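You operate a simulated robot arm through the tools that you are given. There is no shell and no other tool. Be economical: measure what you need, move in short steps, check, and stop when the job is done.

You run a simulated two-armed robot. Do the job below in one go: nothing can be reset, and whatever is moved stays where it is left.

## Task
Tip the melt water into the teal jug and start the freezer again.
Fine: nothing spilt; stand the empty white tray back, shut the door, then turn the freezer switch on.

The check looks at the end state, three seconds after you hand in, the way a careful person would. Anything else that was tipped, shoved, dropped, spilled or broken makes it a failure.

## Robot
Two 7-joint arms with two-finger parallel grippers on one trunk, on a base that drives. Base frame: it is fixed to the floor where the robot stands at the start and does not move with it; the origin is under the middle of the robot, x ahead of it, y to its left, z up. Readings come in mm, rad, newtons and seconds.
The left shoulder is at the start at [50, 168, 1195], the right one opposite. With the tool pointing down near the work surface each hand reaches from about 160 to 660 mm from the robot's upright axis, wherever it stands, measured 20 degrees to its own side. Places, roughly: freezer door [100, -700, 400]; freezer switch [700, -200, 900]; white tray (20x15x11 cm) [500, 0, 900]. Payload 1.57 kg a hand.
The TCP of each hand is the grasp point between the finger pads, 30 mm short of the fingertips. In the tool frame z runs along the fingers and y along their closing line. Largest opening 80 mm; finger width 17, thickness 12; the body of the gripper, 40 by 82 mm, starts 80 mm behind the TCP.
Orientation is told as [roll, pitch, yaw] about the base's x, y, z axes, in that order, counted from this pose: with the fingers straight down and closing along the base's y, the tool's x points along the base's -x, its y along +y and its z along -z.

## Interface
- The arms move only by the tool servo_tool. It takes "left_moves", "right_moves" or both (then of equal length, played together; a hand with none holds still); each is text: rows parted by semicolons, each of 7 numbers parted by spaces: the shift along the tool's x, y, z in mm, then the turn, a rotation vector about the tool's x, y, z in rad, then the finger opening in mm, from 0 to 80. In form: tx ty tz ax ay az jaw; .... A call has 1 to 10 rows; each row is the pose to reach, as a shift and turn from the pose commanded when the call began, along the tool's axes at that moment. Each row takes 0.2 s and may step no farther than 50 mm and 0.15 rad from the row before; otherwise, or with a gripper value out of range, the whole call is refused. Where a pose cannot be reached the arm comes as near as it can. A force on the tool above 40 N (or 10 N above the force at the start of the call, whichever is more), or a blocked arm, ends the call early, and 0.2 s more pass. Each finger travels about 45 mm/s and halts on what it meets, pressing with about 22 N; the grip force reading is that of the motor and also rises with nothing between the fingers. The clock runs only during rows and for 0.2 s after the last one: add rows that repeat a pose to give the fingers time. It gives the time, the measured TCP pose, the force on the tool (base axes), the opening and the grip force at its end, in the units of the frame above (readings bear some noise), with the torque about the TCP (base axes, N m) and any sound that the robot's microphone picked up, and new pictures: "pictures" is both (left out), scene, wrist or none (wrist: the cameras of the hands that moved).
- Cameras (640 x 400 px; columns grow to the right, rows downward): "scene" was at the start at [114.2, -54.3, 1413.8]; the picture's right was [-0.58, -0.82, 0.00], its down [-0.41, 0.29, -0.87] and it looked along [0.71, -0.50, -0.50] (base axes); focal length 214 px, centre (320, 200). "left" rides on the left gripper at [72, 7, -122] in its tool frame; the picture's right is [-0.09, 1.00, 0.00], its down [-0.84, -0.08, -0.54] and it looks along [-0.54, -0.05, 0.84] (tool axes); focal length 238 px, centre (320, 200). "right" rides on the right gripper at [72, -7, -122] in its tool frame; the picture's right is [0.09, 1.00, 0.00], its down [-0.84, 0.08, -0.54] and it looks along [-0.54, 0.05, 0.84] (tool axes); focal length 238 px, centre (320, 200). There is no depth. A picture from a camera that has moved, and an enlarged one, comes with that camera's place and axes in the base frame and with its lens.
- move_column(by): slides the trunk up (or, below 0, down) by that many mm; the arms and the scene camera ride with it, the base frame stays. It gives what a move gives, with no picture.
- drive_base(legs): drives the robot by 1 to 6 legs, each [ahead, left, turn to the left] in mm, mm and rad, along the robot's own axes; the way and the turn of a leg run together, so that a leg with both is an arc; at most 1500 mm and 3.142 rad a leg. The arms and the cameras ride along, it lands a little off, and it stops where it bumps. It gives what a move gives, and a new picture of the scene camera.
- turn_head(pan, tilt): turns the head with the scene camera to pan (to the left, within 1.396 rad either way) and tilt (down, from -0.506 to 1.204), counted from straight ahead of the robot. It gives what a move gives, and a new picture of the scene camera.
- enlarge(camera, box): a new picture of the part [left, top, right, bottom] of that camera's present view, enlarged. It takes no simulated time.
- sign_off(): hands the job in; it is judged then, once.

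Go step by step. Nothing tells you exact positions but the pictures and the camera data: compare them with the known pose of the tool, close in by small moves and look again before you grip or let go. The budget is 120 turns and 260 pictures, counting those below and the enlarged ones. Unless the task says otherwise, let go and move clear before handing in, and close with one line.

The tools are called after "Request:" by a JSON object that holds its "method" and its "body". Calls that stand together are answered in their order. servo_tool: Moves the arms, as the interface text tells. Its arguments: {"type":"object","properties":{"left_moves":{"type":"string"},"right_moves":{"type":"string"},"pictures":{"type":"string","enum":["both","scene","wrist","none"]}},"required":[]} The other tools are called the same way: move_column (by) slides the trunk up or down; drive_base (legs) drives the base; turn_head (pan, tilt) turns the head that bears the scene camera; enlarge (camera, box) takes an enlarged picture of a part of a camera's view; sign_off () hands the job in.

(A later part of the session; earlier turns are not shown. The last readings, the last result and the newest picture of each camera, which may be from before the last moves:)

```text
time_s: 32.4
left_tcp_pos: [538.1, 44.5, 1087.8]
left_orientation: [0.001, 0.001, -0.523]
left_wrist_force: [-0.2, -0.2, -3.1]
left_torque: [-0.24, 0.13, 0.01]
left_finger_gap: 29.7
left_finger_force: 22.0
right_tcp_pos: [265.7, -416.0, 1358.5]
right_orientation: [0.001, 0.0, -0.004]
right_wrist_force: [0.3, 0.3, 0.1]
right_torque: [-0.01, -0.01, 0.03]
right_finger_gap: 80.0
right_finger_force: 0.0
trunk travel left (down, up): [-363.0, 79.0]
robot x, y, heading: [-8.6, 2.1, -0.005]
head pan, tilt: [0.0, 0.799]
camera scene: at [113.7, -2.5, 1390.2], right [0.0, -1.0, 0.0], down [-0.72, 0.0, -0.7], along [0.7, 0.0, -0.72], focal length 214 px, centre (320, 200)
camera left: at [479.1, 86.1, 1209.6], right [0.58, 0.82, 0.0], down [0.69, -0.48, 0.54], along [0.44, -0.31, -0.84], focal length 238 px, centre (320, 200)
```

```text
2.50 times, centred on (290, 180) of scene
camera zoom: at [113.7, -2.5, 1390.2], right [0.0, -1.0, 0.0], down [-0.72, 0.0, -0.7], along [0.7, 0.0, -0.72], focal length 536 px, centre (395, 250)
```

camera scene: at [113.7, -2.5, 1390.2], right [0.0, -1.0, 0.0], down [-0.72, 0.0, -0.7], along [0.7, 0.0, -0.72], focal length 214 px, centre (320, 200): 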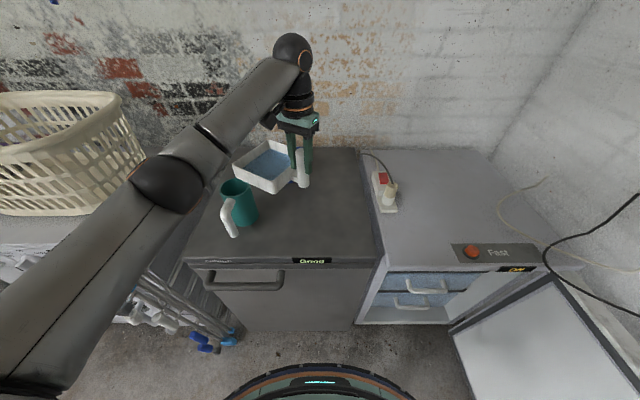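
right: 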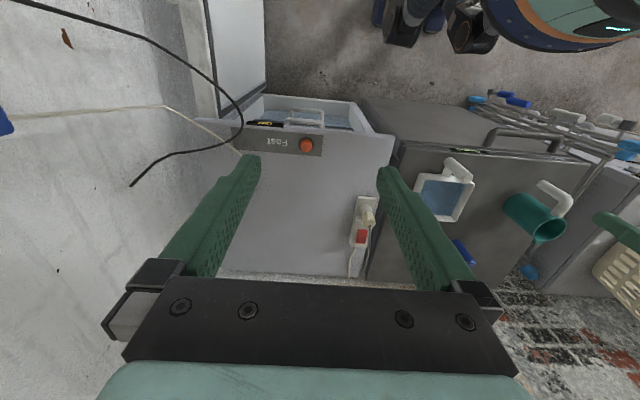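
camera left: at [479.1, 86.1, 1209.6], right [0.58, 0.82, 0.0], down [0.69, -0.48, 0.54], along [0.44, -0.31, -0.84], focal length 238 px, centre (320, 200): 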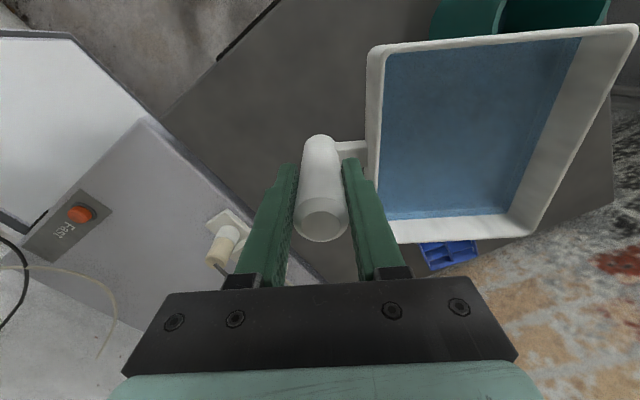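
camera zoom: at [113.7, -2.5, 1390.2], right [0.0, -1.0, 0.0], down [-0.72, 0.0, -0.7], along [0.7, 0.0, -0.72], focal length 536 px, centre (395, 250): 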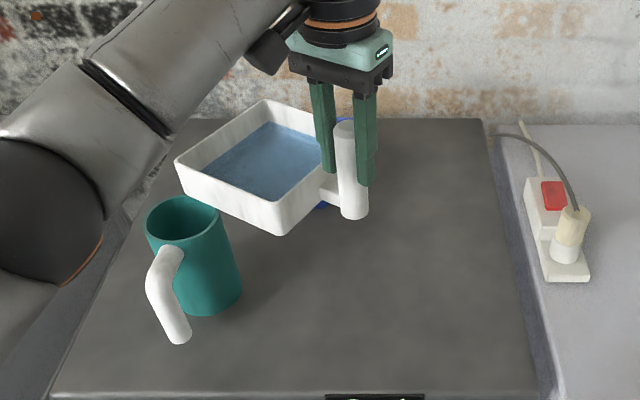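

The tray's corner is at about (573, 226), right over the jug's mouth. I'll start tilting slowly about that corner and check where the water goes.

Request:
{"method": "servo_tool", "body": {"left_moves": "1.3 1.3 -6.2 0.0318 -0.0318 0 0;2.9 2.9 -12.4 0.0636 -0.0636 0 0;4.7 4.7 -18.4 0.0955 -0.0955 0 0;6.8 6.8 -24.4 0.1273 -0.1273 0 0;9.1 9.1 -30.1 0.1591 -0.1591 0 0"}}

Request:
{"method": "enlarge", "body": {"camera": "scene", "box": [200, 100, 330, 260]}}

```text
time_s: 33.5
left_tcp_pos: [533.9, 55.9, 1117.7]
left_orientation: [-0.163, -0.159, -0.51]
left_wrist_force: [-0.4, 0.1, -2.2]
left_torque: [-0.13, 0.12, 0.0]
left_finger_gap: 29.2
left_finger_force: 22.0
right_tcp_pos: [265.4, -416.4, 1358.0]
right_orientation: [0.0, 0.0, -0.005]
right_wrist_force: [1.0, 0.4, 0.6]
right_torque: [0.01, -0.01, -0.02]
right_finger_gap: 80.0
right_finger_force: 0.2
trunk travel left (down, up): [-363.0, 79.0]
robot x, y, heading: [-10.4, -1.8, -0.001]
head pan, tilt: [0.0, 0.799]
camera scene: at [113.7, -2.3, 1390.2], right [0.0, -1.0, 0.0], down [-0.72, 0.0, -0.7], along [0.7, 0.0, -0.72], focal length 214 px, centre (320, 200)
camera left: at [468.7, 123.8, 1224.1], right [0.58, 0.8, -0.14], down [0.65, -0.35, 0.67], along [0.49, -0.49, -0.73], focal length 238 px, centre (320, 200)
```

scene: 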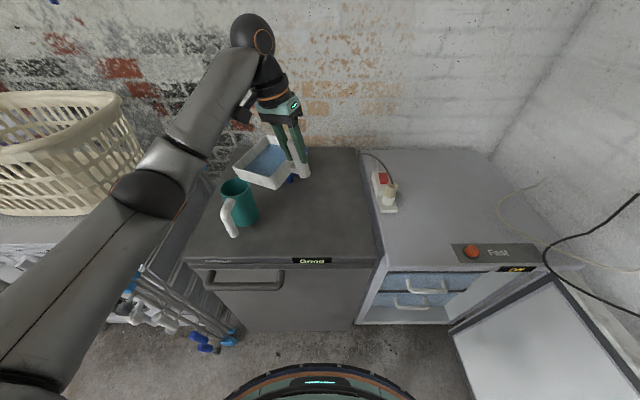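
left: 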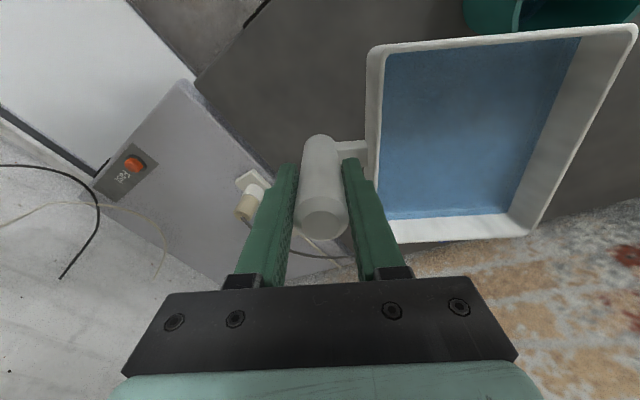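

```text
2.50 times, centred on (265, 180) of scene
camera zoom: at [113.7, -2.3, 1390.2], right [0.0, -1.0, 0.0], down [-0.72, 0.0, -0.7], along [0.7, 0.0, -0.72], focal length 536 px, centre (458, 250)
```

zoom: 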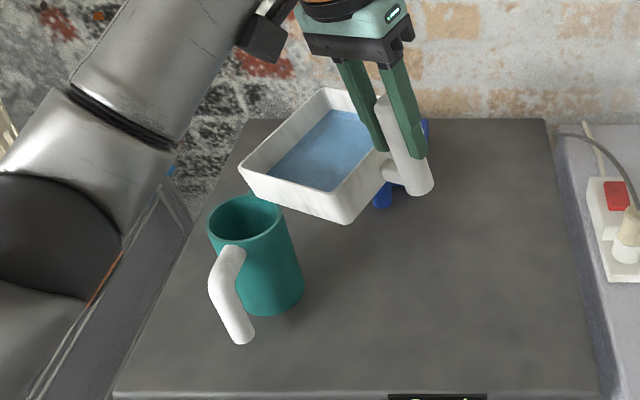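

Request:
{"method": "servo_tool", "body": {"left_moves": "1.5 1.5 -6.2 0.0318 -0.0318 0 0;3.4 3.4 -12.5 0.0636 -0.0636 0 0;5.4 5.4 -18.5 0.0955 -0.0955 0 0;7.7 7.7 -24.5 0.1273 -0.1273 0 0;10.3 10.3 -30.3 0.1591 -0.1591 0 0;13 13 -36 0.1909 -0.1909 0 0", "pictures": "none"}}

Request:
{"method": "enlarge", "body": {"camera": "scene", "box": [200, 100, 330, 260]}}

Request:
{"method": "enlarge", "body": {"camera": "left", "box": [320, 0, 640, 250]}}

```text
time_s: 35.0
left_tcp_pos: [529.0, 81.8, 1147.5]
left_orientation: [-0.363, -0.344, -0.458]
left_wrist_force: [-0.1, 0.0, -2.0]
left_torque: [-0.12, 0.13, -0.02]
left_finger_gap: 29.4
left_finger_force: 22.3
right_tcp_pos: [265.1, -416.4, 1359.8]
right_orientation: [-0.001, 0.001, -0.004]
right_wrist_force: [0.3, -0.1, -0.7]
right_torque: [-0.01, 0.04, -0.02]
right_finger_gap: 79.9
right_finger_force: 0.1
trunk travel left (down, up): [-363.0, 79.0]
robot x, y, heading: [-6.8, -1.3, -0.006]
head pan, tilt: [0.0, 0.799]
```

```text
2.50 times, centred on (265, 180) of scene
camera zoom: at [113.7, -2.3, 1390.2], right [0.0, -1.0, 0.0], down [-0.72, 0.0, -0.7], along [0.7, 0.0, -0.72], focal length 536 px, centre (458, 250)
```

zoom: 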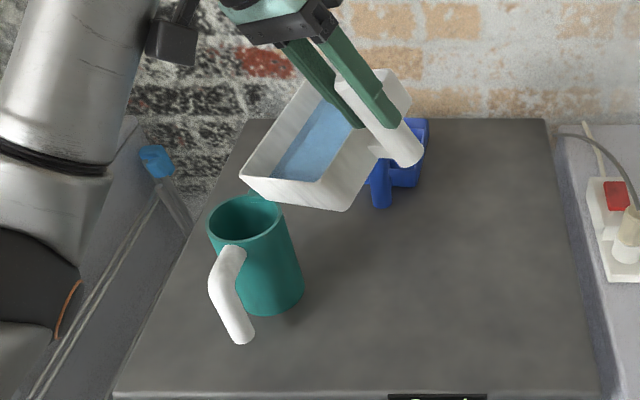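

```text
1.60 times, centred on (480, 125) of left
camera zoom: at [456.2, 174.3, 1229.0], right [0.6, 0.74, -0.3], down [0.6, -0.16, 0.78], along [0.53, -0.65, -0.54], focal length 381 px, centre (64, 320)
```

zoom: 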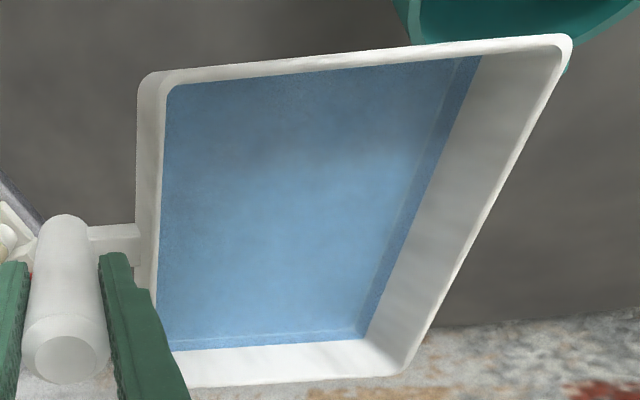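

The water still sits in the tray and the corner stays over the jug's mouth. Continuing the tilt.

Request:
{"method": "servo_tool", "body": {"left_moves": "1.8 1.8 -6.4 0.0318 -0.0318 0 0;3.9 3.9 -12.8 0.0636 -0.0636 0 0;6.2 6.2 -18.9 0.0955 -0.0955 0 0;8.8 8.8 -25.1 0.1273 -0.1273 0 0;11.6 11.6 -31 0.1591 -0.1591 0 0;14.6 14.6 -36.9 0.1909 -0.1909 0 0", "pictures": "none"}}

Request:
{"method": "enlarge", "body": {"camera": "scene", "box": [200, 100, 330, 260]}}

Request:
{"method": "enlarge", "body": {"camera": "left", "box": [320, 0, 640, 250]}}

```text
time_s: 36.4
left_tcp_pos: [518.9, 116.8, 1170.8]
left_orientation: [-0.599, -0.511, -0.363]
left_wrist_force: [1.1, 0.0, -1.8]
left_torque: [-0.08, 0.17, -0.01]
left_finger_gap: 29.3
left_finger_force: 22.2
right_tcp_pos: [264.7, -416.3, 1359.6]
right_orientation: [0.0, -0.002, -0.003]
right_wrist_force: [0.8, 0.2, -0.2]
right_torque: [0.03, 0.0, 0.01]
right_finger_gap: 80.0
right_finger_force: 0.1
trunk travel left (down, up): [-363.0, 79.0]
robot x, y, heading: [-6.0, -1.2, -0.006]
head pan, tilt: [0.0, 0.799]
```

```text
2.50 times, centred on (265, 180) of scene
camera zoom: at [113.7, -2.3, 1390.3], right [0.0, -1.0, 0.0], down [-0.72, 0.0, -0.7], along [0.7, 0.0, -0.72], focal length 536 px, centre (458, 250)
```

zoom: 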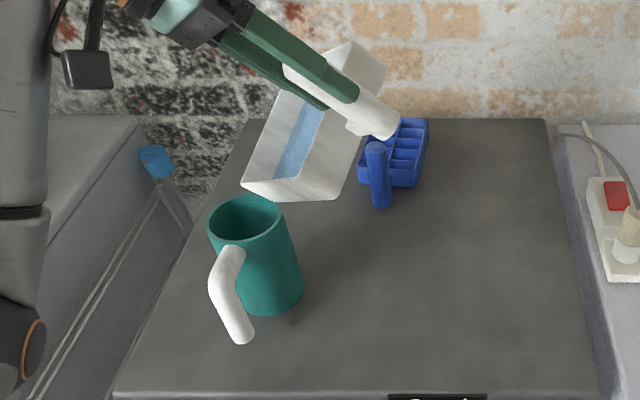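

```text
1.60 times, centred on (480, 125) of left
camera zoom: at [442.3, 225.5, 1220.6], right [0.62, 0.64, -0.44], down [0.54, 0.05, 0.84], along [0.56, -0.76, -0.32], focal length 381 px, centre (64, 320)
```

zoom: 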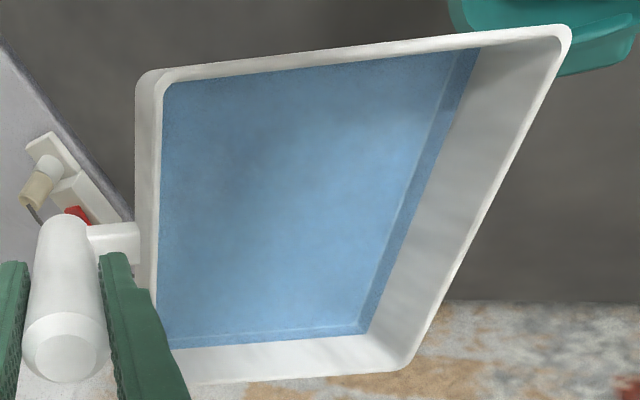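

Request:
{"method": "servo_tool", "body": {"left_moves": "1.8 1.8 -7 0.0318 -0.0318 0 0;3.9 3.9 -14 0.0636 -0.0636 0 0;6.2 6.2 -20.7 0.0955 -0.0955 0 0;8.8 8.8 -27.5 0.1273 -0.1273 0 0;11.6 11.6 -34 0.1591 -0.1591 0 0;14.5 14.5 -40.5 0.1909 -0.1909 0 0;17.7 17.7 -46.7 0.2227 -0.2227 0 0", "pictures": "none"}}

Request:
{"method": "enlarge", "body": {"camera": "scene", "box": [200, 100, 330, 260]}}

Request:
{"method": "enlarge", "body": {"camera": "left", "box": [320, 0, 640, 250]}}

```text
time_s: 38.0
left_tcp_pos: [505.8, 165.5, 1186.9]
left_orientation: [-0.925, -0.676, -0.178]
left_wrist_force: [-1.0, -0.6, -1.9]
left_torque: [0.05, 0.14, 0.03]
left_finger_gap: 29.2
left_finger_force: 22.1
right_tcp_pos: [265.7, -416.1, 1358.5]
right_orientation: [0.001, 0.001, -0.003]
right_wrist_force: [-0.5, -0.1, -0.8]
right_torque: [-0.06, -0.01, 0.03]
right_finger_gap: 80.1
right_finger_force: 0.0
trunk travel left (down, up): [-363.0, 79.0]
robot x, y, heading: [-7.1, -0.6, -0.001]
head pan, tilt: [0.0, 0.799]
```

```text
2.50 times, centred on (265, 180) of scene
camera zoom: at [113.7, -2.3, 1390.3], right [0.0, -1.0, 0.0], down [-0.72, 0.0, -0.7], along [0.7, 0.0, -0.72], focal length 536 px, centre (458, 250)
```

zoom: 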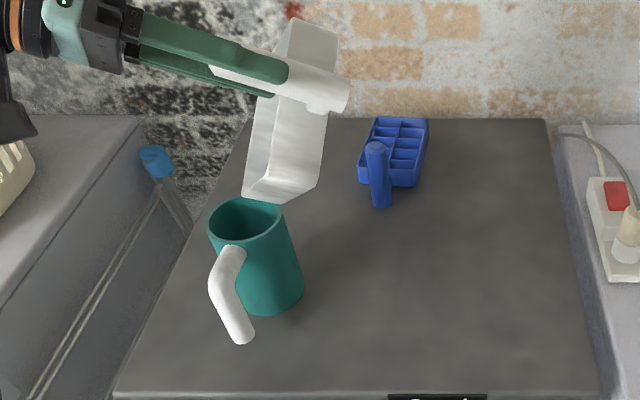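

```text
1.60 times, centred on (480, 125) of left
camera zoom: at [426.4, 283.3, 1196.0], right [0.67, 0.49, -0.56], down [0.47, 0.31, 0.83], along [0.58, -0.82, -0.03], focal length 381 px, centre (64, 320)
```

zoom: 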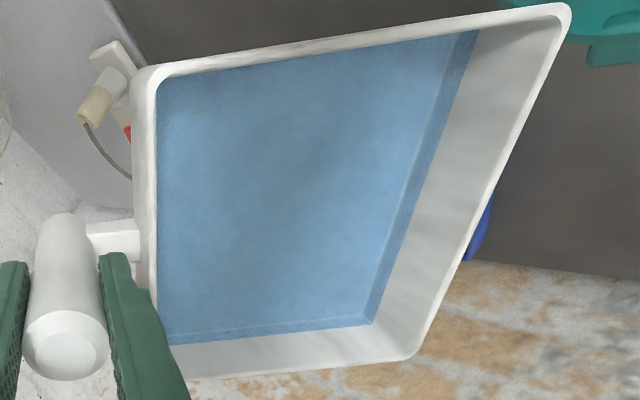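

The tray has swung slightly in the grip but its corner is still over the jug's mouth. I'll keep tilting while raising a little to clear the jug's rim.

Request:
{"method": "servo_tool", "body": {"left_moves": "0.7 0.7 -8.2 0.0318 -0.0318 0 0;1.7 1.7 -16.3 0.0636 -0.0636 0 0;2.8 2.8 -24.3 0.0955 -0.0955 0 0;4.3 4.3 -32.3 0.1273 -0.1273 0 0;6 6 -40 0.1591 -0.1591 0 0", "pictures": "none"}}

Request:
{"method": "enlarge", "body": {"camera": "scene", "box": [200, 100, 330, 260]}}

Request:
{"method": "enlarge", "body": {"camera": "left", "box": [320, 0, 640, 250]}}

```text
time_s: 39.1
left_tcp_pos: [495.1, 201.9, 1197.4]
left_orientation: [-1.205, -0.753, 0.006]
left_wrist_force: [0.2, -0.4, -1.7]
left_torque: [-0.03, 0.14, -0.02]
left_finger_gap: 29.5
left_finger_force: 21.8
right_tcp_pos: [264.9, -416.1, 1359.6]
right_orientation: [-0.002, 0.0, -0.003]
right_wrist_force: [0.3, -0.2, 0.1]
right_torque: [0.03, -0.01, -0.02]
right_finger_gap: 79.8
right_finger_force: 0.0
trunk travel left (down, up): [-363.0, 79.0]
robot x, y, heading: [-6.3, -1.5, 0.002]
head pan, tilt: [0.0, 0.799]
```

```text
2.50 times, centred on (265, 180) of scene
camera zoom: at [113.7, -2.3, 1390.3], right [0.0, -1.0, 0.0], down [-0.72, 0.0, -0.7], along [0.7, 0.0, -0.72], focal length 536 px, centre (458, 250)
```

zoom: 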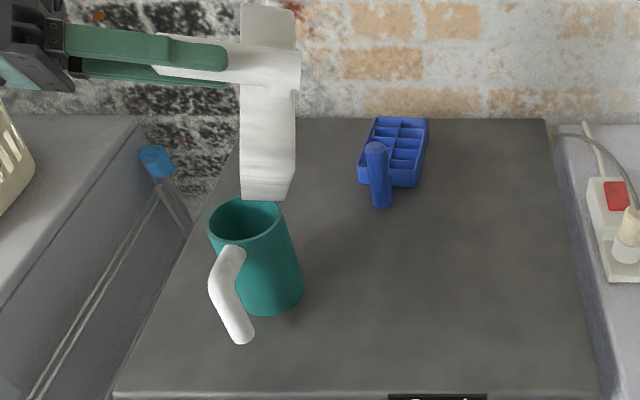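

```text
1.60 times, centred on (480, 125) of left
camera zoom: at [416.9, 319.1, 1176.4], right [0.7, 0.36, -0.62], down [0.43, 0.48, 0.77], along [0.57, -0.8, 0.18], focal length 381 px, centre (64, 320)
```

zoom: 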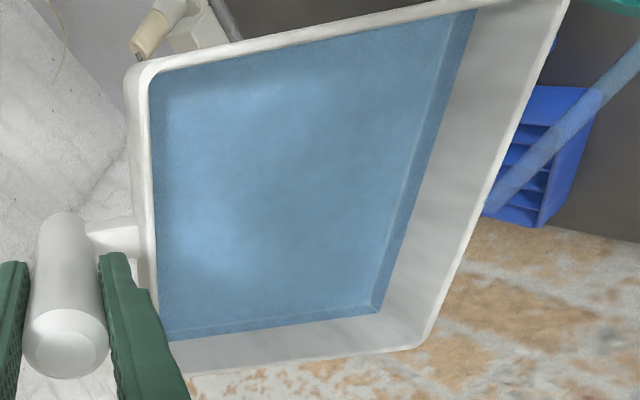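

A blue stream has begun from the tray's far rim. I must check where it falls before any more time passes.

Request:
{"method": "enlarge", "body": {"camera": "left", "box": [480, 0, 640, 140]}}

Request:
{"method": "enlarge", "body": {"camera": "scene", "box": [250, 150, 320, 220]}}

Request:
{"method": "enlarge", "body": {"camera": "right", "box": [380, 100, 640, 300]}}

```text
2.86 times, centred on (560, 70) of left
camera zoom: at [416.9, 319.1, 1176.4], right [0.7, 0.36, -0.62], down [0.43, 0.48, 0.77], along [0.57, -0.8, 0.18], focal length 681 px, centre (-366, 571)
```

zoom: 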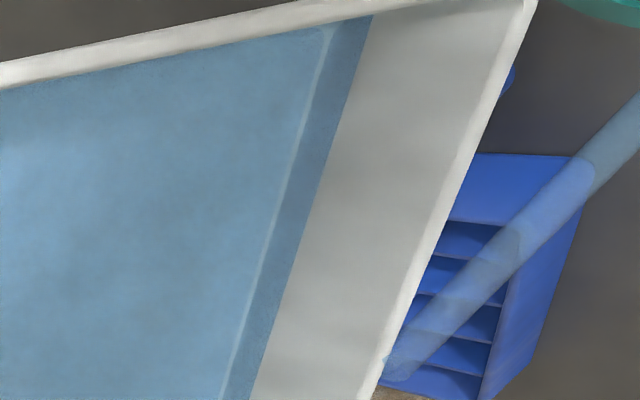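

```text
5.71 times, centred on (285, 185) of scene
camera zoom: at [113.7, -2.3, 1390.3], right [0.0, -1.0, 0.0], down [-0.72, 0.0, -0.7], along [0.7, 0.0, -0.72], focal length 1226 px, centre (520, 286)
```

zoom: 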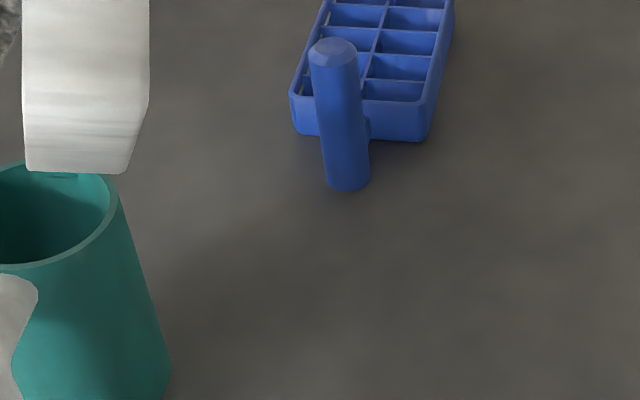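

```text
2.00 times, centred on (510, 200) of right
camera zoom: at [192.7, -422.5, 1481.7], right [-0.09, 1.0, 0.0], down [0.84, 0.07, 0.54], along [0.54, 0.05, -0.84], focal length 477 px, centre (-60, 200)
```

zoom: 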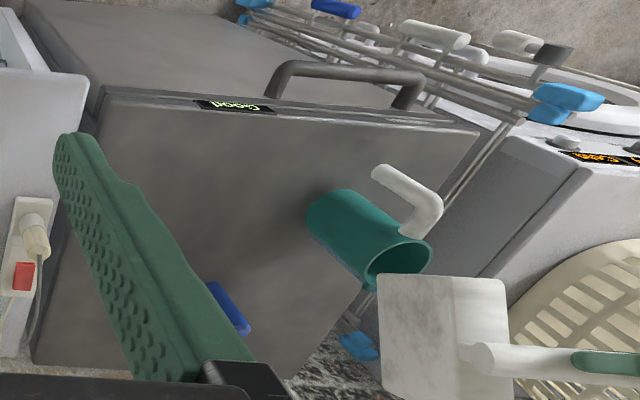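

Request:
{"method": "enlarge", "body": {"camera": "right", "box": [520, 180, 640, 270]}}

```text
4.44 times, centred on (580, 225) of right
camera zoom: at [192.7, -422.5, 1481.7], right [-0.09, 1.0, 0.0], down [0.84, 0.07, 0.54], along [0.54, 0.05, -0.84], focal length 1059 px, centre (-836, 89)
```

zoom: 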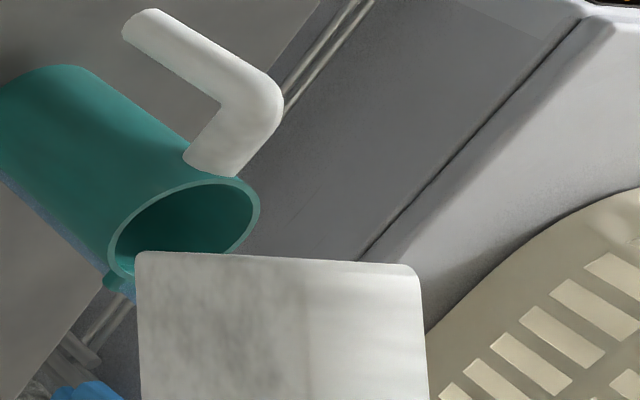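

The stream starts at the middle of the far rim and falls at about (612, 233), just behind the jug. I'll shift it onto the jug's middle immediately.

Request:
{"method": "servo_tool", "body": {"left_moves": "33.7 -26.8 -17.9 0 0 0 0"}}

Request:
{"method": "enlarge", "body": {"camera": "right", "box": [480, 150, 640, 270]}}

Request:
{"method": "enlarge", "body": {"camera": "scene", "box": [200, 130, 330, 260]}}

```text
time_s: 39.5
left_tcp_pos: [446.1, 210.5, 1199.6]
left_orientation: [-1.205, -0.752, 0.006]
left_wrist_force: [-0.9, 1.0, -1.8]
left_torque: [0.16, 0.16, 0.07]
left_finger_gap: 29.1
left_finger_force: 21.3
right_tcp_pos: [263.7, -416.4, 1359.9]
right_orientation: [0.0, 0.0, -0.002]
right_wrist_force: [0.0, -0.2, -1.3]
right_torque: [0.0, -0.01, -0.01]
right_finger_gap: 79.9
right_finger_force: 0.0
trunk travel left (down, up): [-363.0, 79.0]
robot x, y, heading: [-8.5, -1.7, -0.004]
head pan, tilt: [0.0, 0.799]
camera scene: at [112.5, -1.8, 1390.4], right [0.0, -1.0, 0.0], down [-0.72, 0.0, -0.7], along [0.7, 0.0, -0.72], focal length 214 px, centre (320, 200)
camera left: at [368.3, 326.9, 1177.2], right [0.7, 0.36, -0.62], down [0.43, 0.48, 0.77], along [0.57, -0.8, 0.18], focal length 238 px, centre (320, 200)
```

scene: 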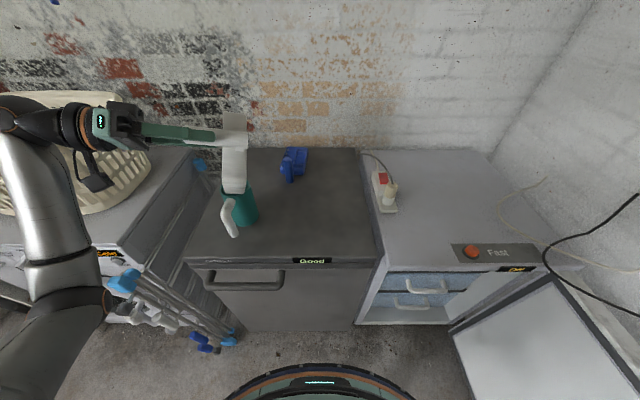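
left: 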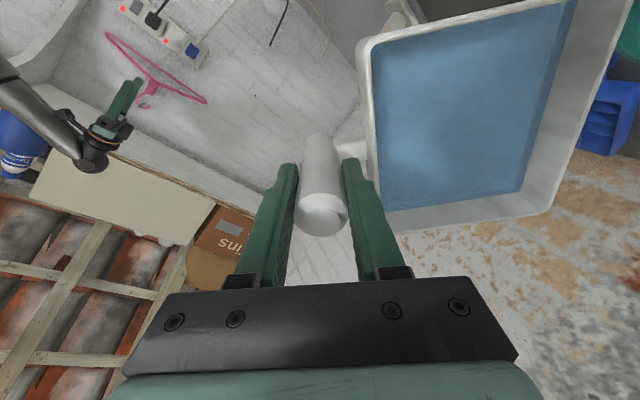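

```text
3.33 times, centred on (560, 210) of right
camera zoom: at [191.4, -421.9, 1482.2], right [-0.09, 1.0, 0.0], down [0.84, 0.07, 0.54], along [0.54, 0.05, -0.84], focal length 794 px, centre (-480, 167)
```

zoom: 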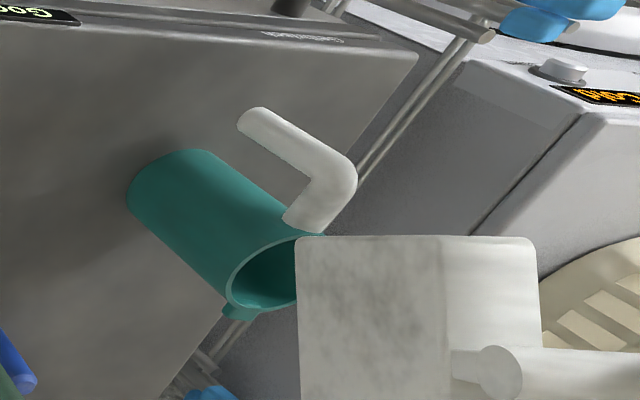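

```text
3.08 times, centred on (265, 195) of scene
camera zoom: at [112.5, -1.8, 1390.4], right [0.0, -1.0, 0.0], down [-0.72, 0.0, -0.7], along [0.7, 0.0, -0.72], focal length 660 px, centre (489, 215)
```

zoom: 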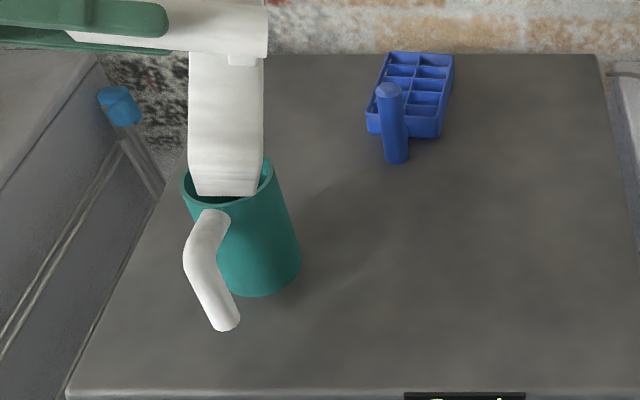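

The flow paused, and no puddle shows where it fell. The tray pours from the middle of its far wall, so I'll rotate it about that midpoint, now over the jug, so the far edge is plainly lowest.

Request:
{"method": "servo_tool", "body": {"left_moves": "-9.3 4.4 1.4 0 0 -0.072 0;-18.4 9.8 2.8 0 0 -0.144 0;-27.5 16 4.1 0 0 -0.216 0;-36.3 23.2 5.5 0 0 -0.288 0", "pictures": "wrist"}}

Request:
{"method": "enlarge", "body": {"camera": "right", "box": [480, 150, 640, 270]}}

Request:
{"method": "enlarge", "body": {"camera": "scene", "box": [200, 100, 330, 260]}}

```text
time_s: 40.5
left_tcp_pos: [490.9, 213.7, 1205.9]
left_orientation: [-1.27, -0.477, 0.119]
left_wrist_force: [0.2, 0.1, -1.9]
left_torque: [0.11, 0.1, -0.01]
left_finger_gap: 29.0
left_finger_force: 22.3
right_tcp_pos: [265.5, -416.4, 1359.3]
right_orientation: [0.001, -0.001, -0.003]
right_wrist_force: [0.0, -0.4, -0.2]
right_torque: [0.01, -0.01, 0.04]
right_finger_gap: 79.9
right_finger_force: 0.1
trunk travel left (down, up): [-363.0, 79.0]
robot x, y, heading: [-5.0, 1.6, -0.007]
head pan, tilt: [0.0, 0.799]
camera left: at [399.8, 322.7, 1199.6], right [0.48, 0.35, -0.8], down [0.57, 0.57, 0.59], along [0.67, -0.74, 0.07], focal length 238 px, centre (320, 200)
```

left: 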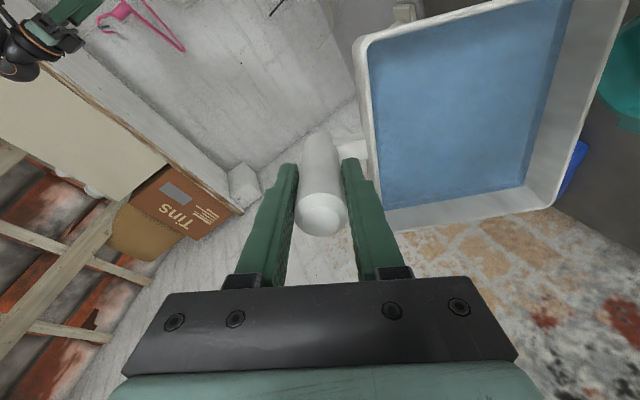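

```text
3.33 times, centred on (560, 210) of right
camera zoom: at [193.0, -422.7, 1481.5], right [-0.09, 1.0, 0.0], down [0.84, 0.07, 0.54], along [0.54, 0.05, -0.84], focal length 794 px, centre (-480, 167)
```

zoom: 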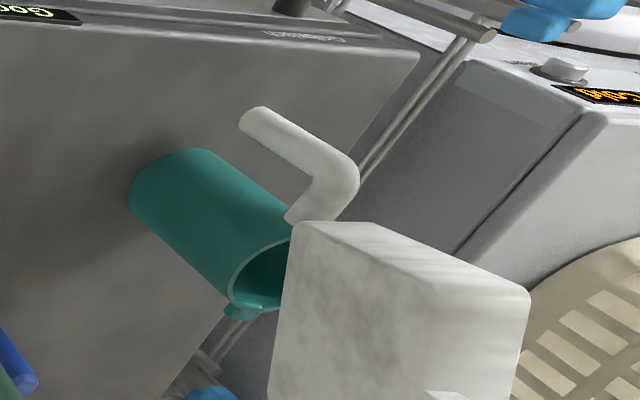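

```text
2.50 times, centred on (265, 180) of scene
camera zoom: at [113.9, -2.5, 1390.2], right [0.0, -1.0, 0.0], down [-0.72, 0.0, -0.7], along [0.7, 0.0, -0.72], focal length 536 px, centre (458, 250)
```

zoom: 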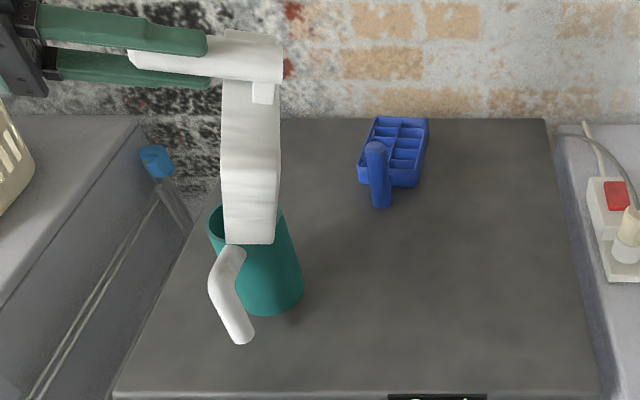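

The tray has turned about 11° in the grip; its far-edge midpoint is now near (550, 236). I'll finish levelling that edge and centre it over the jug before tilting further.

Request:
{"method": "servo_tool", "body": {"left_moves": "-20 10.1 1.3 0 0 -0.1 0;-39.4 22 2.7 0 0 -0.2 0;-58.3 35.5 4 0 0 -0.3 0;-58.3 35.5 4 0 0 -0.3 0", "pictures": "wrist"}}

Request:
{"method": "enlarge", "body": {"camera": "right", "box": [480, 150, 640, 270]}}

Request:
{"method": "enlarge", "body": {"camera": "scene", "box": [200, 100, 330, 260]}}

```text
time_s: 41.5
left_tcp_pos: [555.9, 228.7, 1200.1]
left_orientation: [-1.3, -0.191, 0.208]
left_wrist_force: [0.3, -0.2, -2.6]
left_torque: [0.12, 0.05, -0.01]
left_finger_gap: 28.9
left_finger_force: 21.9
right_tcp_pos: [265.0, -416.1, 1359.8]
right_orientation: [0.0, 0.0, -0.003]
right_wrist_force: [0.6, 0.5, 0.5]
right_torque: [0.0, 0.03, -0.03]
right_finger_gap: 79.9
right_finger_force: 0.1
trunk travel left (down, up): [-363.0, 79.0]
robot x, y, heading: [-9.4, -1.2, 0.001]
head pan, tilt: [0.0, 0.799]
camera left: at [458.2, 330.4, 1214.0], right [0.21, 0.32, -0.93], down [0.66, 0.65, 0.37], along [0.72, -0.69, -0.07], focal length 238 px, centre (320, 200)
```

left: 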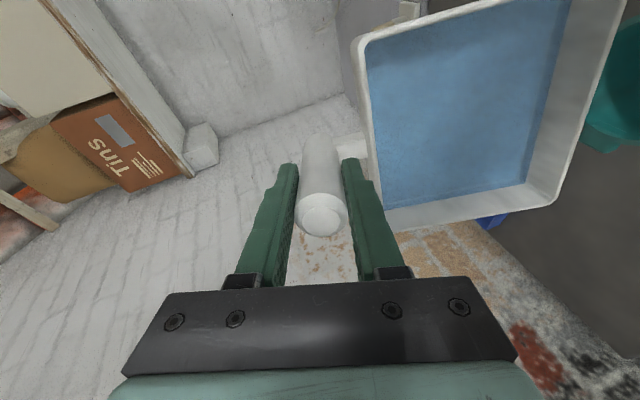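

```text
3.33 times, centred on (560, 210) of right
camera zoom: at [192.5, -422.6, 1481.7], right [-0.09, 1.0, 0.0], down [0.84, 0.07, 0.54], along [0.54, 0.05, -0.84], focal length 794 px, centre (-480, 167)
```

zoom: 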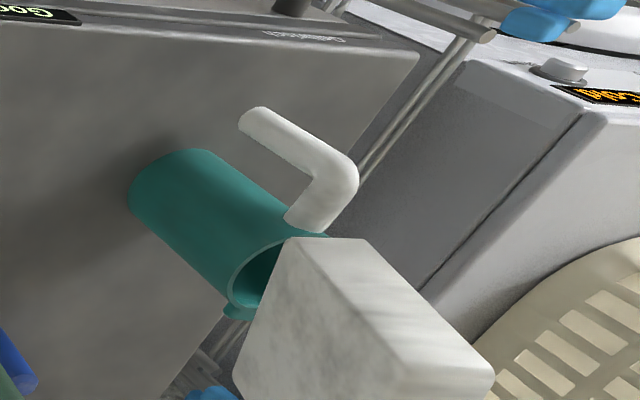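

```text
2.50 times, centred on (265, 180) of scene
camera zoom: at [113.5, -2.4, 1390.3], right [0.0, -1.0, 0.0], down [-0.72, 0.0, -0.7], along [0.7, 0.0, -0.72], focal length 536 px, centre (458, 250)
```

zoom: 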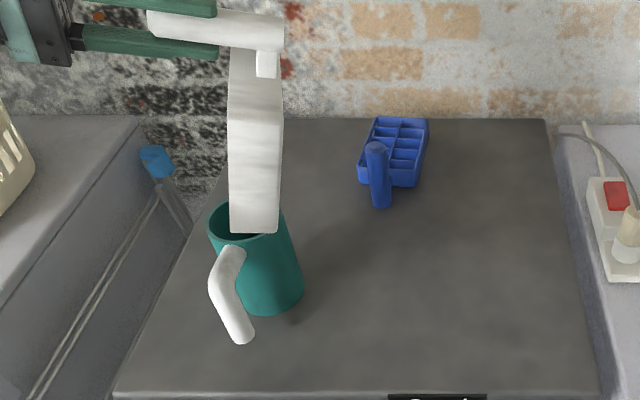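

The far edge is level and its midpoint is at about (563, 242, 1015), centred over the jug. I'll tilt on about that edge in small steps.

Request:
{"method": "servo_tool", "body": {"left_moves": "0.5 2.5 -10.7 0.0588 -0.012 0 0;1.2 5.7 -21.2 0.1176 -0.024 0 0", "pictures": "wrist"}}

Request:
{"method": "enlarge", "body": {"camera": "right", "box": [480, 150, 640, 270]}}

Request:
{"method": "enlarge", "body": {"camera": "scene", "box": [200, 100, 330, 260]}}

```text
time_s: 42.1
left_tcp_pos: [552.6, 249.5, 1201.0]
left_orientation: [-1.424, -0.196, 0.232]
left_wrist_force: [-0.6, 0.9, -2.5]
left_torque: [0.12, 0.06, 0.0]
left_finger_gap: 29.0
left_finger_force: 22.1
right_tcp_pos: [266.0, -417.3, 1359.1]
right_orientation: [-0.001, -0.001, -0.003]
right_wrist_force: [0.1, 0.2, -0.1]
right_torque: [0.06, -0.02, 0.0]
right_finger_gap: 79.9
right_finger_force: 0.0
trunk travel left (down, up): [-363.0, 79.0]
robot x, y, heading: [-6.1, 1.3, -0.001]
head pan, tilt: [0.0, 0.799]
camera left: at [453.0, 352.3, 1199.0], right [0.24, 0.21, -0.95], down [0.65, 0.69, 0.32], along [0.72, -0.69, 0.03], focal length 238 px, centre (320, 200)
```

left: 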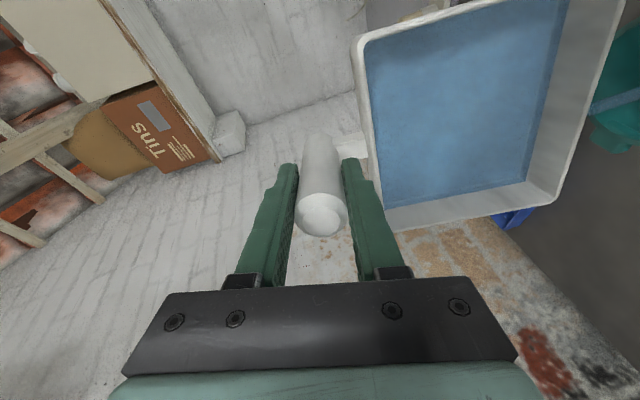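

```text
3.33 times, centred on (560, 210) of right
camera zoom: at [192.8, -422.5, 1481.7], right [-0.09, 1.0, 0.0], down [0.84, 0.07, 0.54], along [0.54, 0.05, -0.84], focal length 794 px, centre (-480, 167)
```

zoom: 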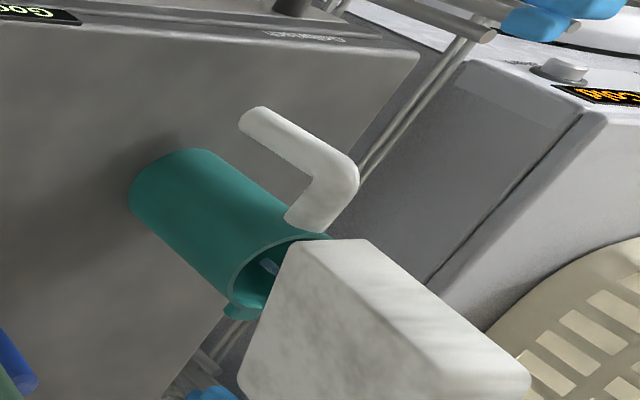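

```text
2.50 times, centred on (265, 180) of scene
camera zoom: at [113.7, -2.4, 1390.2], right [0.0, -1.0, 0.0], down [-0.72, 0.0, -0.7], along [0.7, 0.0, -0.72], focal length 536 px, centre (458, 250)
```

zoom: 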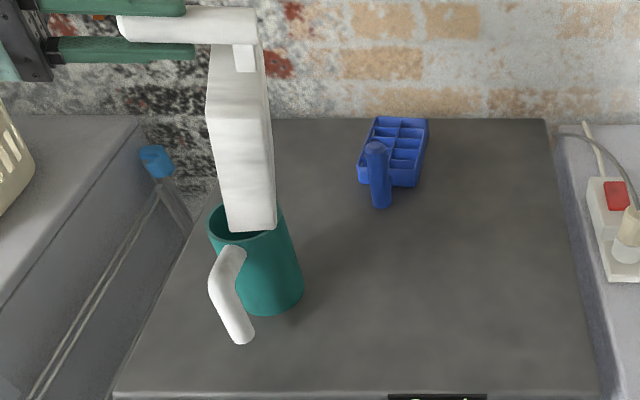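

The stream now falls inside the jug. I'll hold here and let it run.

Request:
{"method": "servo_tool", "body": {"left_moves": "0 0 0 0 0 0 0;0 0 0 0 0 0 0;0 0 0 0 0 0 0;0 0 0 0 0 0 0", "pictures": "wrist"}}

Request:
{"method": "enlarge", "body": {"camera": "right", "box": [480, 150, 640, 270]}}

```text
time_s: 43.1
left_tcp_pos: [551.4, 250.1, 1201.4]
left_orientation: [-1.421, -0.196, 0.234]
left_wrist_force: [-0.8, 0.8, -2.0]
left_torque: [0.11, 0.04, -0.02]
left_finger_gap: 28.9
left_finger_force: 21.6
right_tcp_pos: [266.3, -416.4, 1359.5]
right_orientation: [0.002, 0.001, -0.004]
right_wrist_force: [0.3, -0.3, -0.5]
right_torque: [-0.03, 0.03, 0.02]
right_finger_gap: 79.9
right_finger_force: 0.1
trunk travel left (down, up): [-363.0, 79.0]
robot x, y, heading: [-7.4, -1.6, -0.002]
head pan, tilt: [0.0, 0.799]
camera left: at [453.0, 352.1, 1199.0], right [0.24, 0.21, -0.95], down [0.65, 0.69, 0.32], along [0.72, -0.69, 0.03], focal length 238 px, centre (320, 200)
```

left: 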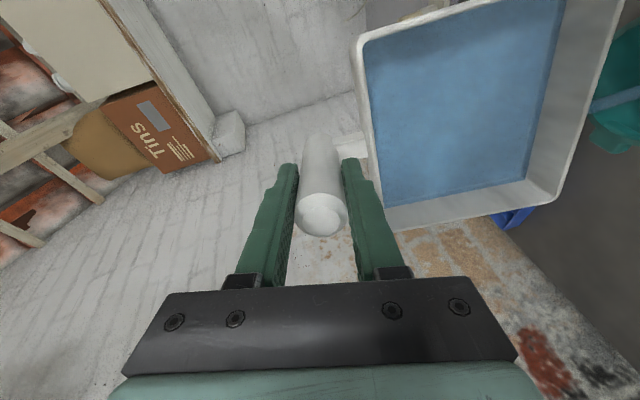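

```text
3.33 times, centred on (560, 210) of right
camera zoom: at [192.8, -422.7, 1481.6], right [-0.09, 1.0, 0.0], down [0.84, 0.07, 0.54], along [0.54, 0.05, -0.84], focal length 794 px, centre (-480, 167)
```

zoom: 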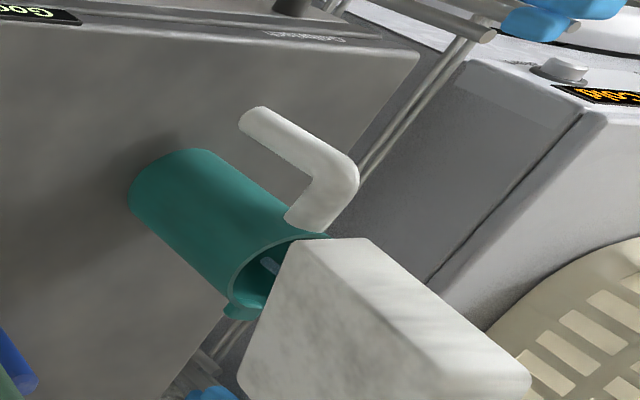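

Request:
{"method": "servo_tool", "body": {"left_moves": "0.5 2.5 -10.7 0.0588 -0.012 0 0;1.2 5.7 -21.2 0.1176 -0.024 0 0;1.9 9.5 -31.5 0.1764 -0.036 0 0;1.9 9.5 -31.5 0.1764 -0.036 0 0;1.9 9.5 -31.5 0.1764 -0.036 0 0;1.9 9.5 -31.5 0.1764 -0.036 0 0;1.9 9.5 -31.5 0.1764 -0.036 0 0;1.9 9.5 -31.5 0.1764 -0.036 0 0", "pictures": "wrist"}}

Request:
{"method": "enlarge", "body": {"camera": "right", "box": [480, 150, 640, 270]}}

```text
time_s: 45.0
left_tcp_pos: [544.0, 281.2, 1195.9]
left_orientation: [-1.607, -0.198, 0.269]
left_wrist_force: [0.4, -1.3, -1.2]
left_torque: [0.03, -0.01, -0.01]
left_finger_gap: 28.9
left_finger_force: 22.0
right_tcp_pos: [266.0, -417.0, 1359.1]
right_orientation: [0.001, 0.001, -0.003]
right_wrist_force: [0.2, -0.1, -0.2]
right_torque: [0.01, -0.01, -0.03]
right_finger_gap: 80.0
right_finger_force: 0.1
trunk travel left (down, up): [-363.0, 79.0]
robot x, y, heading: [-4.8, -0.8, -0.004]
head pan, tilt: [0.0, 0.799]
camera left: at [445.8, 380.8, 1171.6], right [0.28, 0.04, -0.96], down [0.64, 0.74, 0.22], along [0.72, -0.67, 0.18], focal length 238 px, centre (320, 200)
```

left: 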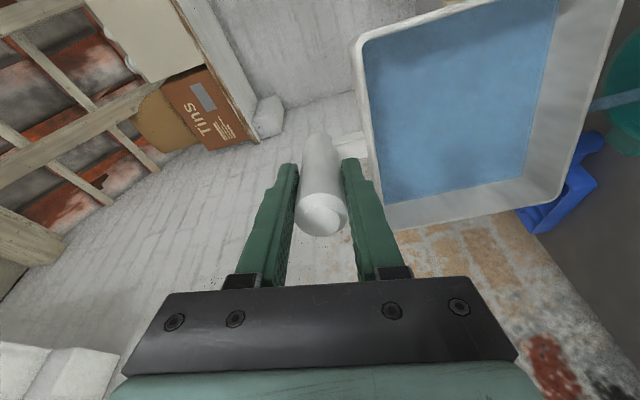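

```text
3.33 times, centred on (560, 210) of right
camera zoom: at [192.8, -422.7, 1481.6], right [-0.09, 1.0, 0.0], down [0.84, 0.07, 0.54], along [0.54, 0.05, -0.84], focal length 794 px, centre (-480, 167)
```

zoom: 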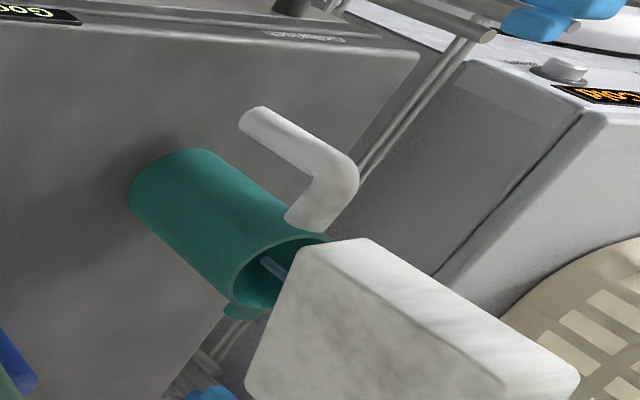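

The weight on the hand is falling and the stream still enters the jug. I'll tilt further and hold.

Request:
{"method": "servo_tool", "body": {"left_moves": "0.5 2.5 -10.7 0.0588 -0.012 0 0;1.2 5.7 -21.2 0.1176 -0.024 0 0;1.9 9.5 -31.5 0.1764 -0.036 0 0;1.9 9.5 -31.5 0.1764 -0.036 0 0;1.9 9.5 -31.5 0.1764 -0.036 0 0;1.9 9.5 -31.5 0.1764 -0.036 0 0;1.9 9.5 -31.5 0.1764 -0.036 0 0;1.9 9.5 -31.5 0.1764 -0.036 0 0;1.9 9.5 -31.5 0.1764 -0.036 0 0;1.9 9.5 -31.5 0.1764 -0.036 0 0", "pictures": "wrist"}}

Request:
{"method": "enlarge", "body": {"camera": "right", "box": [480, 150, 640, 270]}}

```text
time_s: 47.1
left_tcp_pos: [535.3, 309.7, 1185.7]
left_orientation: [-1.792, -0.194, 0.304]
left_wrist_force: [-0.6, 0.4, -1.9]
left_torque: [0.15, 0.03, -0.01]
left_finger_gap: 28.9
left_finger_force: 21.9
right_tcp_pos: [265.9, -417.5, 1359.0]
right_orientation: [0.001, 0.001, -0.004]
right_wrist_force: [0.7, -0.9, -0.2]
right_torque: [0.01, -0.04, -0.03]
right_finger_gap: 79.9
right_finger_force: 0.0
trunk travel left (down, up): [-363.0, 79.0]
robot x, y, heading: [-8.8, 1.6, -0.005]
head pan, tilt: [0.0, 0.799]
camera left: at [439.5, 403.9, 1139.5], right [0.33, -0.12, -0.94], down [0.63, 0.77, 0.12], along [0.71, -0.63, 0.33], focal length 238 px, centre (320, 200)
```

left: 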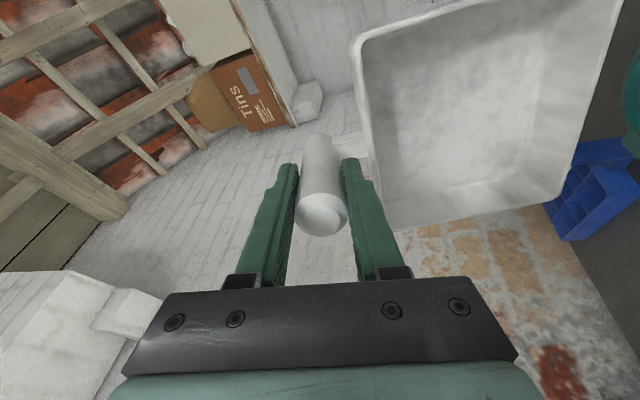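

```text
3.33 times, centred on (560, 210) of right
camera zoom: at [192.8, -422.7, 1481.6], right [-0.09, 1.0, 0.0], down [0.84, 0.07, 0.54], along [0.54, 0.05, -0.84], focal length 794 px, centre (-480, 167)
```

zoom: 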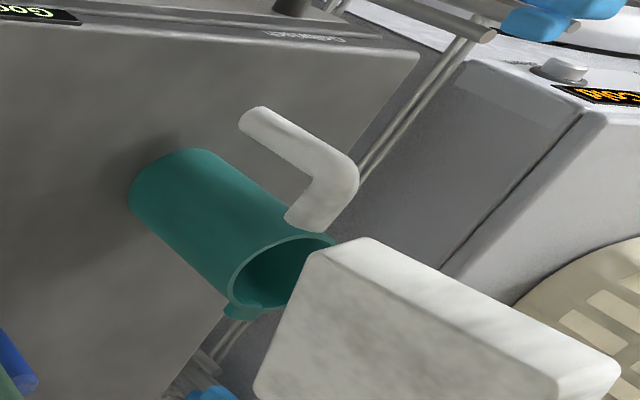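

The tray is empty and the stream has ended inside the jug. I'll raise and turn the tray back to level.

Request:
{"method": "servo_tool", "body": {"left_moves": "-7.8 -38.7 8.5 0 0 0 0;-8.5 -42.1 33.9 -0.137 0.028 0 0;-8.5 -42.1 59.6 -0.274 0.056 0 0;-7.8 -38.6 85 -0.412 0.084 0 0;-6.4 -31.6 109.6 -0.549 0.112 0 0;-4.3 -21.4 133 -0.686 0.14 0 0;-1.5 -7.9 154.7 -0.823 0.168 0 0;1.8 8.2 174.3 -0.96 0.196 0 0;5.6 27 191.4 -1.098 0.224 0 0;9.9 47.8 205.7 -1.235 0.252 0 0"}}

Request:
{"method": "enlarge", "body": {"camera": "scene", "box": [180, 100, 360, 280]}}

```text
time_s: 49.4
left_tcp_pos: [589.9, 105.6, 1182.1]
left_orientation: [-0.513, -0.097, 0.088]
left_wrist_force: [0.2, -1.8, -2.6]
left_torque: [-0.08, 0.02, 0.0]
left_finger_gap: 29.1
left_finger_force: 21.6
right_tcp_pos: [265.4, -417.9, 1358.8]
right_orientation: [0.004, -0.001, -0.003]
right_wrist_force: [-0.5, 0.4, 0.8]
right_torque: [0.07, 0.04, 0.02]
right_finger_gap: 80.2
right_finger_force: 0.0
trunk travel left (down, up): [-363.0, 79.0]
robot x, y, heading: [-10.0, 2.7, -0.002]
head pan, tilt: [0.0, 0.799]
camera scene: at [113.8, -3.3, 1390.2], right [0.0, -1.0, 0.0], down [-0.72, 0.0, -0.7], along [0.7, 0.0, -0.72], focal length 214 px, centre (320, 200)
camera left: at [503.5, 164.9, 1278.2], right [0.06, 0.88, -0.48], down [0.76, 0.27, 0.59], along [0.64, -0.4, -0.65], focal length 238 px, centre (320, 200)
```

scene: 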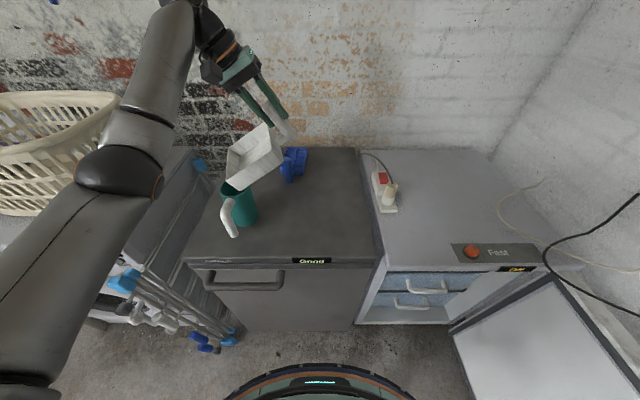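
left: 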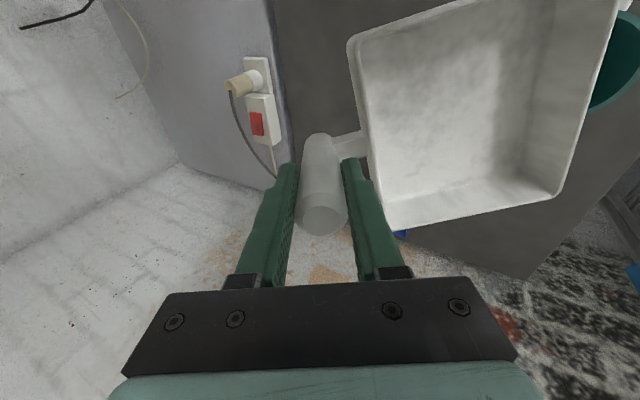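

```text
2.22 times, centred on (270, 190) of scene
camera zoom: at [113.8, -3.3, 1390.2], right [0.0, -1.0, 0.0], down [-0.72, 0.0, -0.7], along [0.7, 0.0, -0.72], focal length 477 px, centre (431, 222)
```

zoom: 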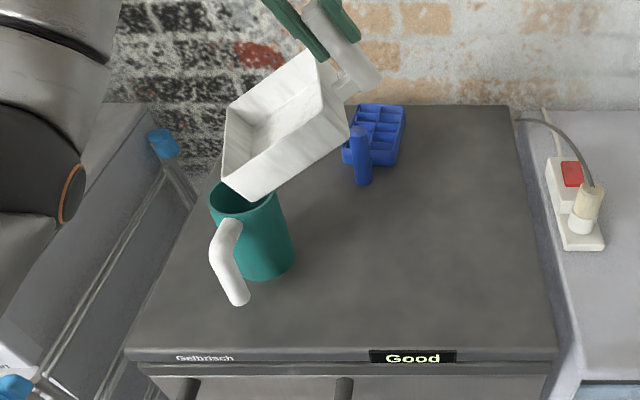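

Request:
{"method": "servo_tool", "body": {"left_moves": "25 -14.2 13.9 -0.129 0.026 0 0;50 -28.4 27.8 -0.257 0.053 0 0;75 -42.6 41.6 -0.386 0.079 0 0;99.8 -56.8 55.5 -0.515 0.105 0 0;99.8 -56.8 55.5 -0.515 0.105 0 0"}}

```text
time_s: 50.5
left_tcp_pos: [501.7, 20.4, 1150.0]
left_orientation: [-0.001, 0.004, 0.063]
left_wrist_force: [-0.2, -0.3, -1.3]
left_torque: [-0.18, -0.05, 0.0]
left_finger_gap: 29.2
left_finger_force: 22.1
right_tcp_pos: [265.2, -414.7, 1358.7]
right_orientation: [0.0, 0.0, -0.004]
right_wrist_force: [-0.4, 0.2, 0.0]
right_torque: [-0.05, -0.01, 0.0]
right_finger_gap: 79.9
right_finger_force: 0.1
trunk travel left (down, up): [-363.0, 79.0]
robot x, y, heading: [-11.8, 1.5, -0.006]
head pan, tilt: [0.0, 0.799]
camera scene: at [114.0, -2.0, 1390.2], right [0.0, -1.0, 0.0], down [-0.72, 0.0, -0.7], along [0.7, 0.0, -0.72], focal length 214 px, centre (320, 200)
camera left: at [428.8, 23.3, 1273.8], right [0.03, 1.0, 0.0], down [0.84, -0.03, 0.54], along [0.54, -0.02, -0.84], focal length 238 px, centre (320, 200)
```

scene: 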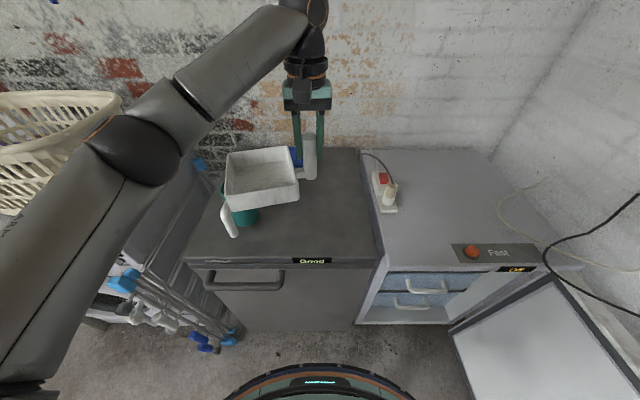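
left: 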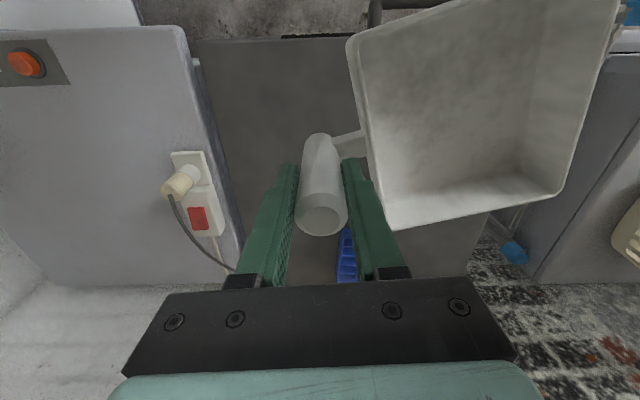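

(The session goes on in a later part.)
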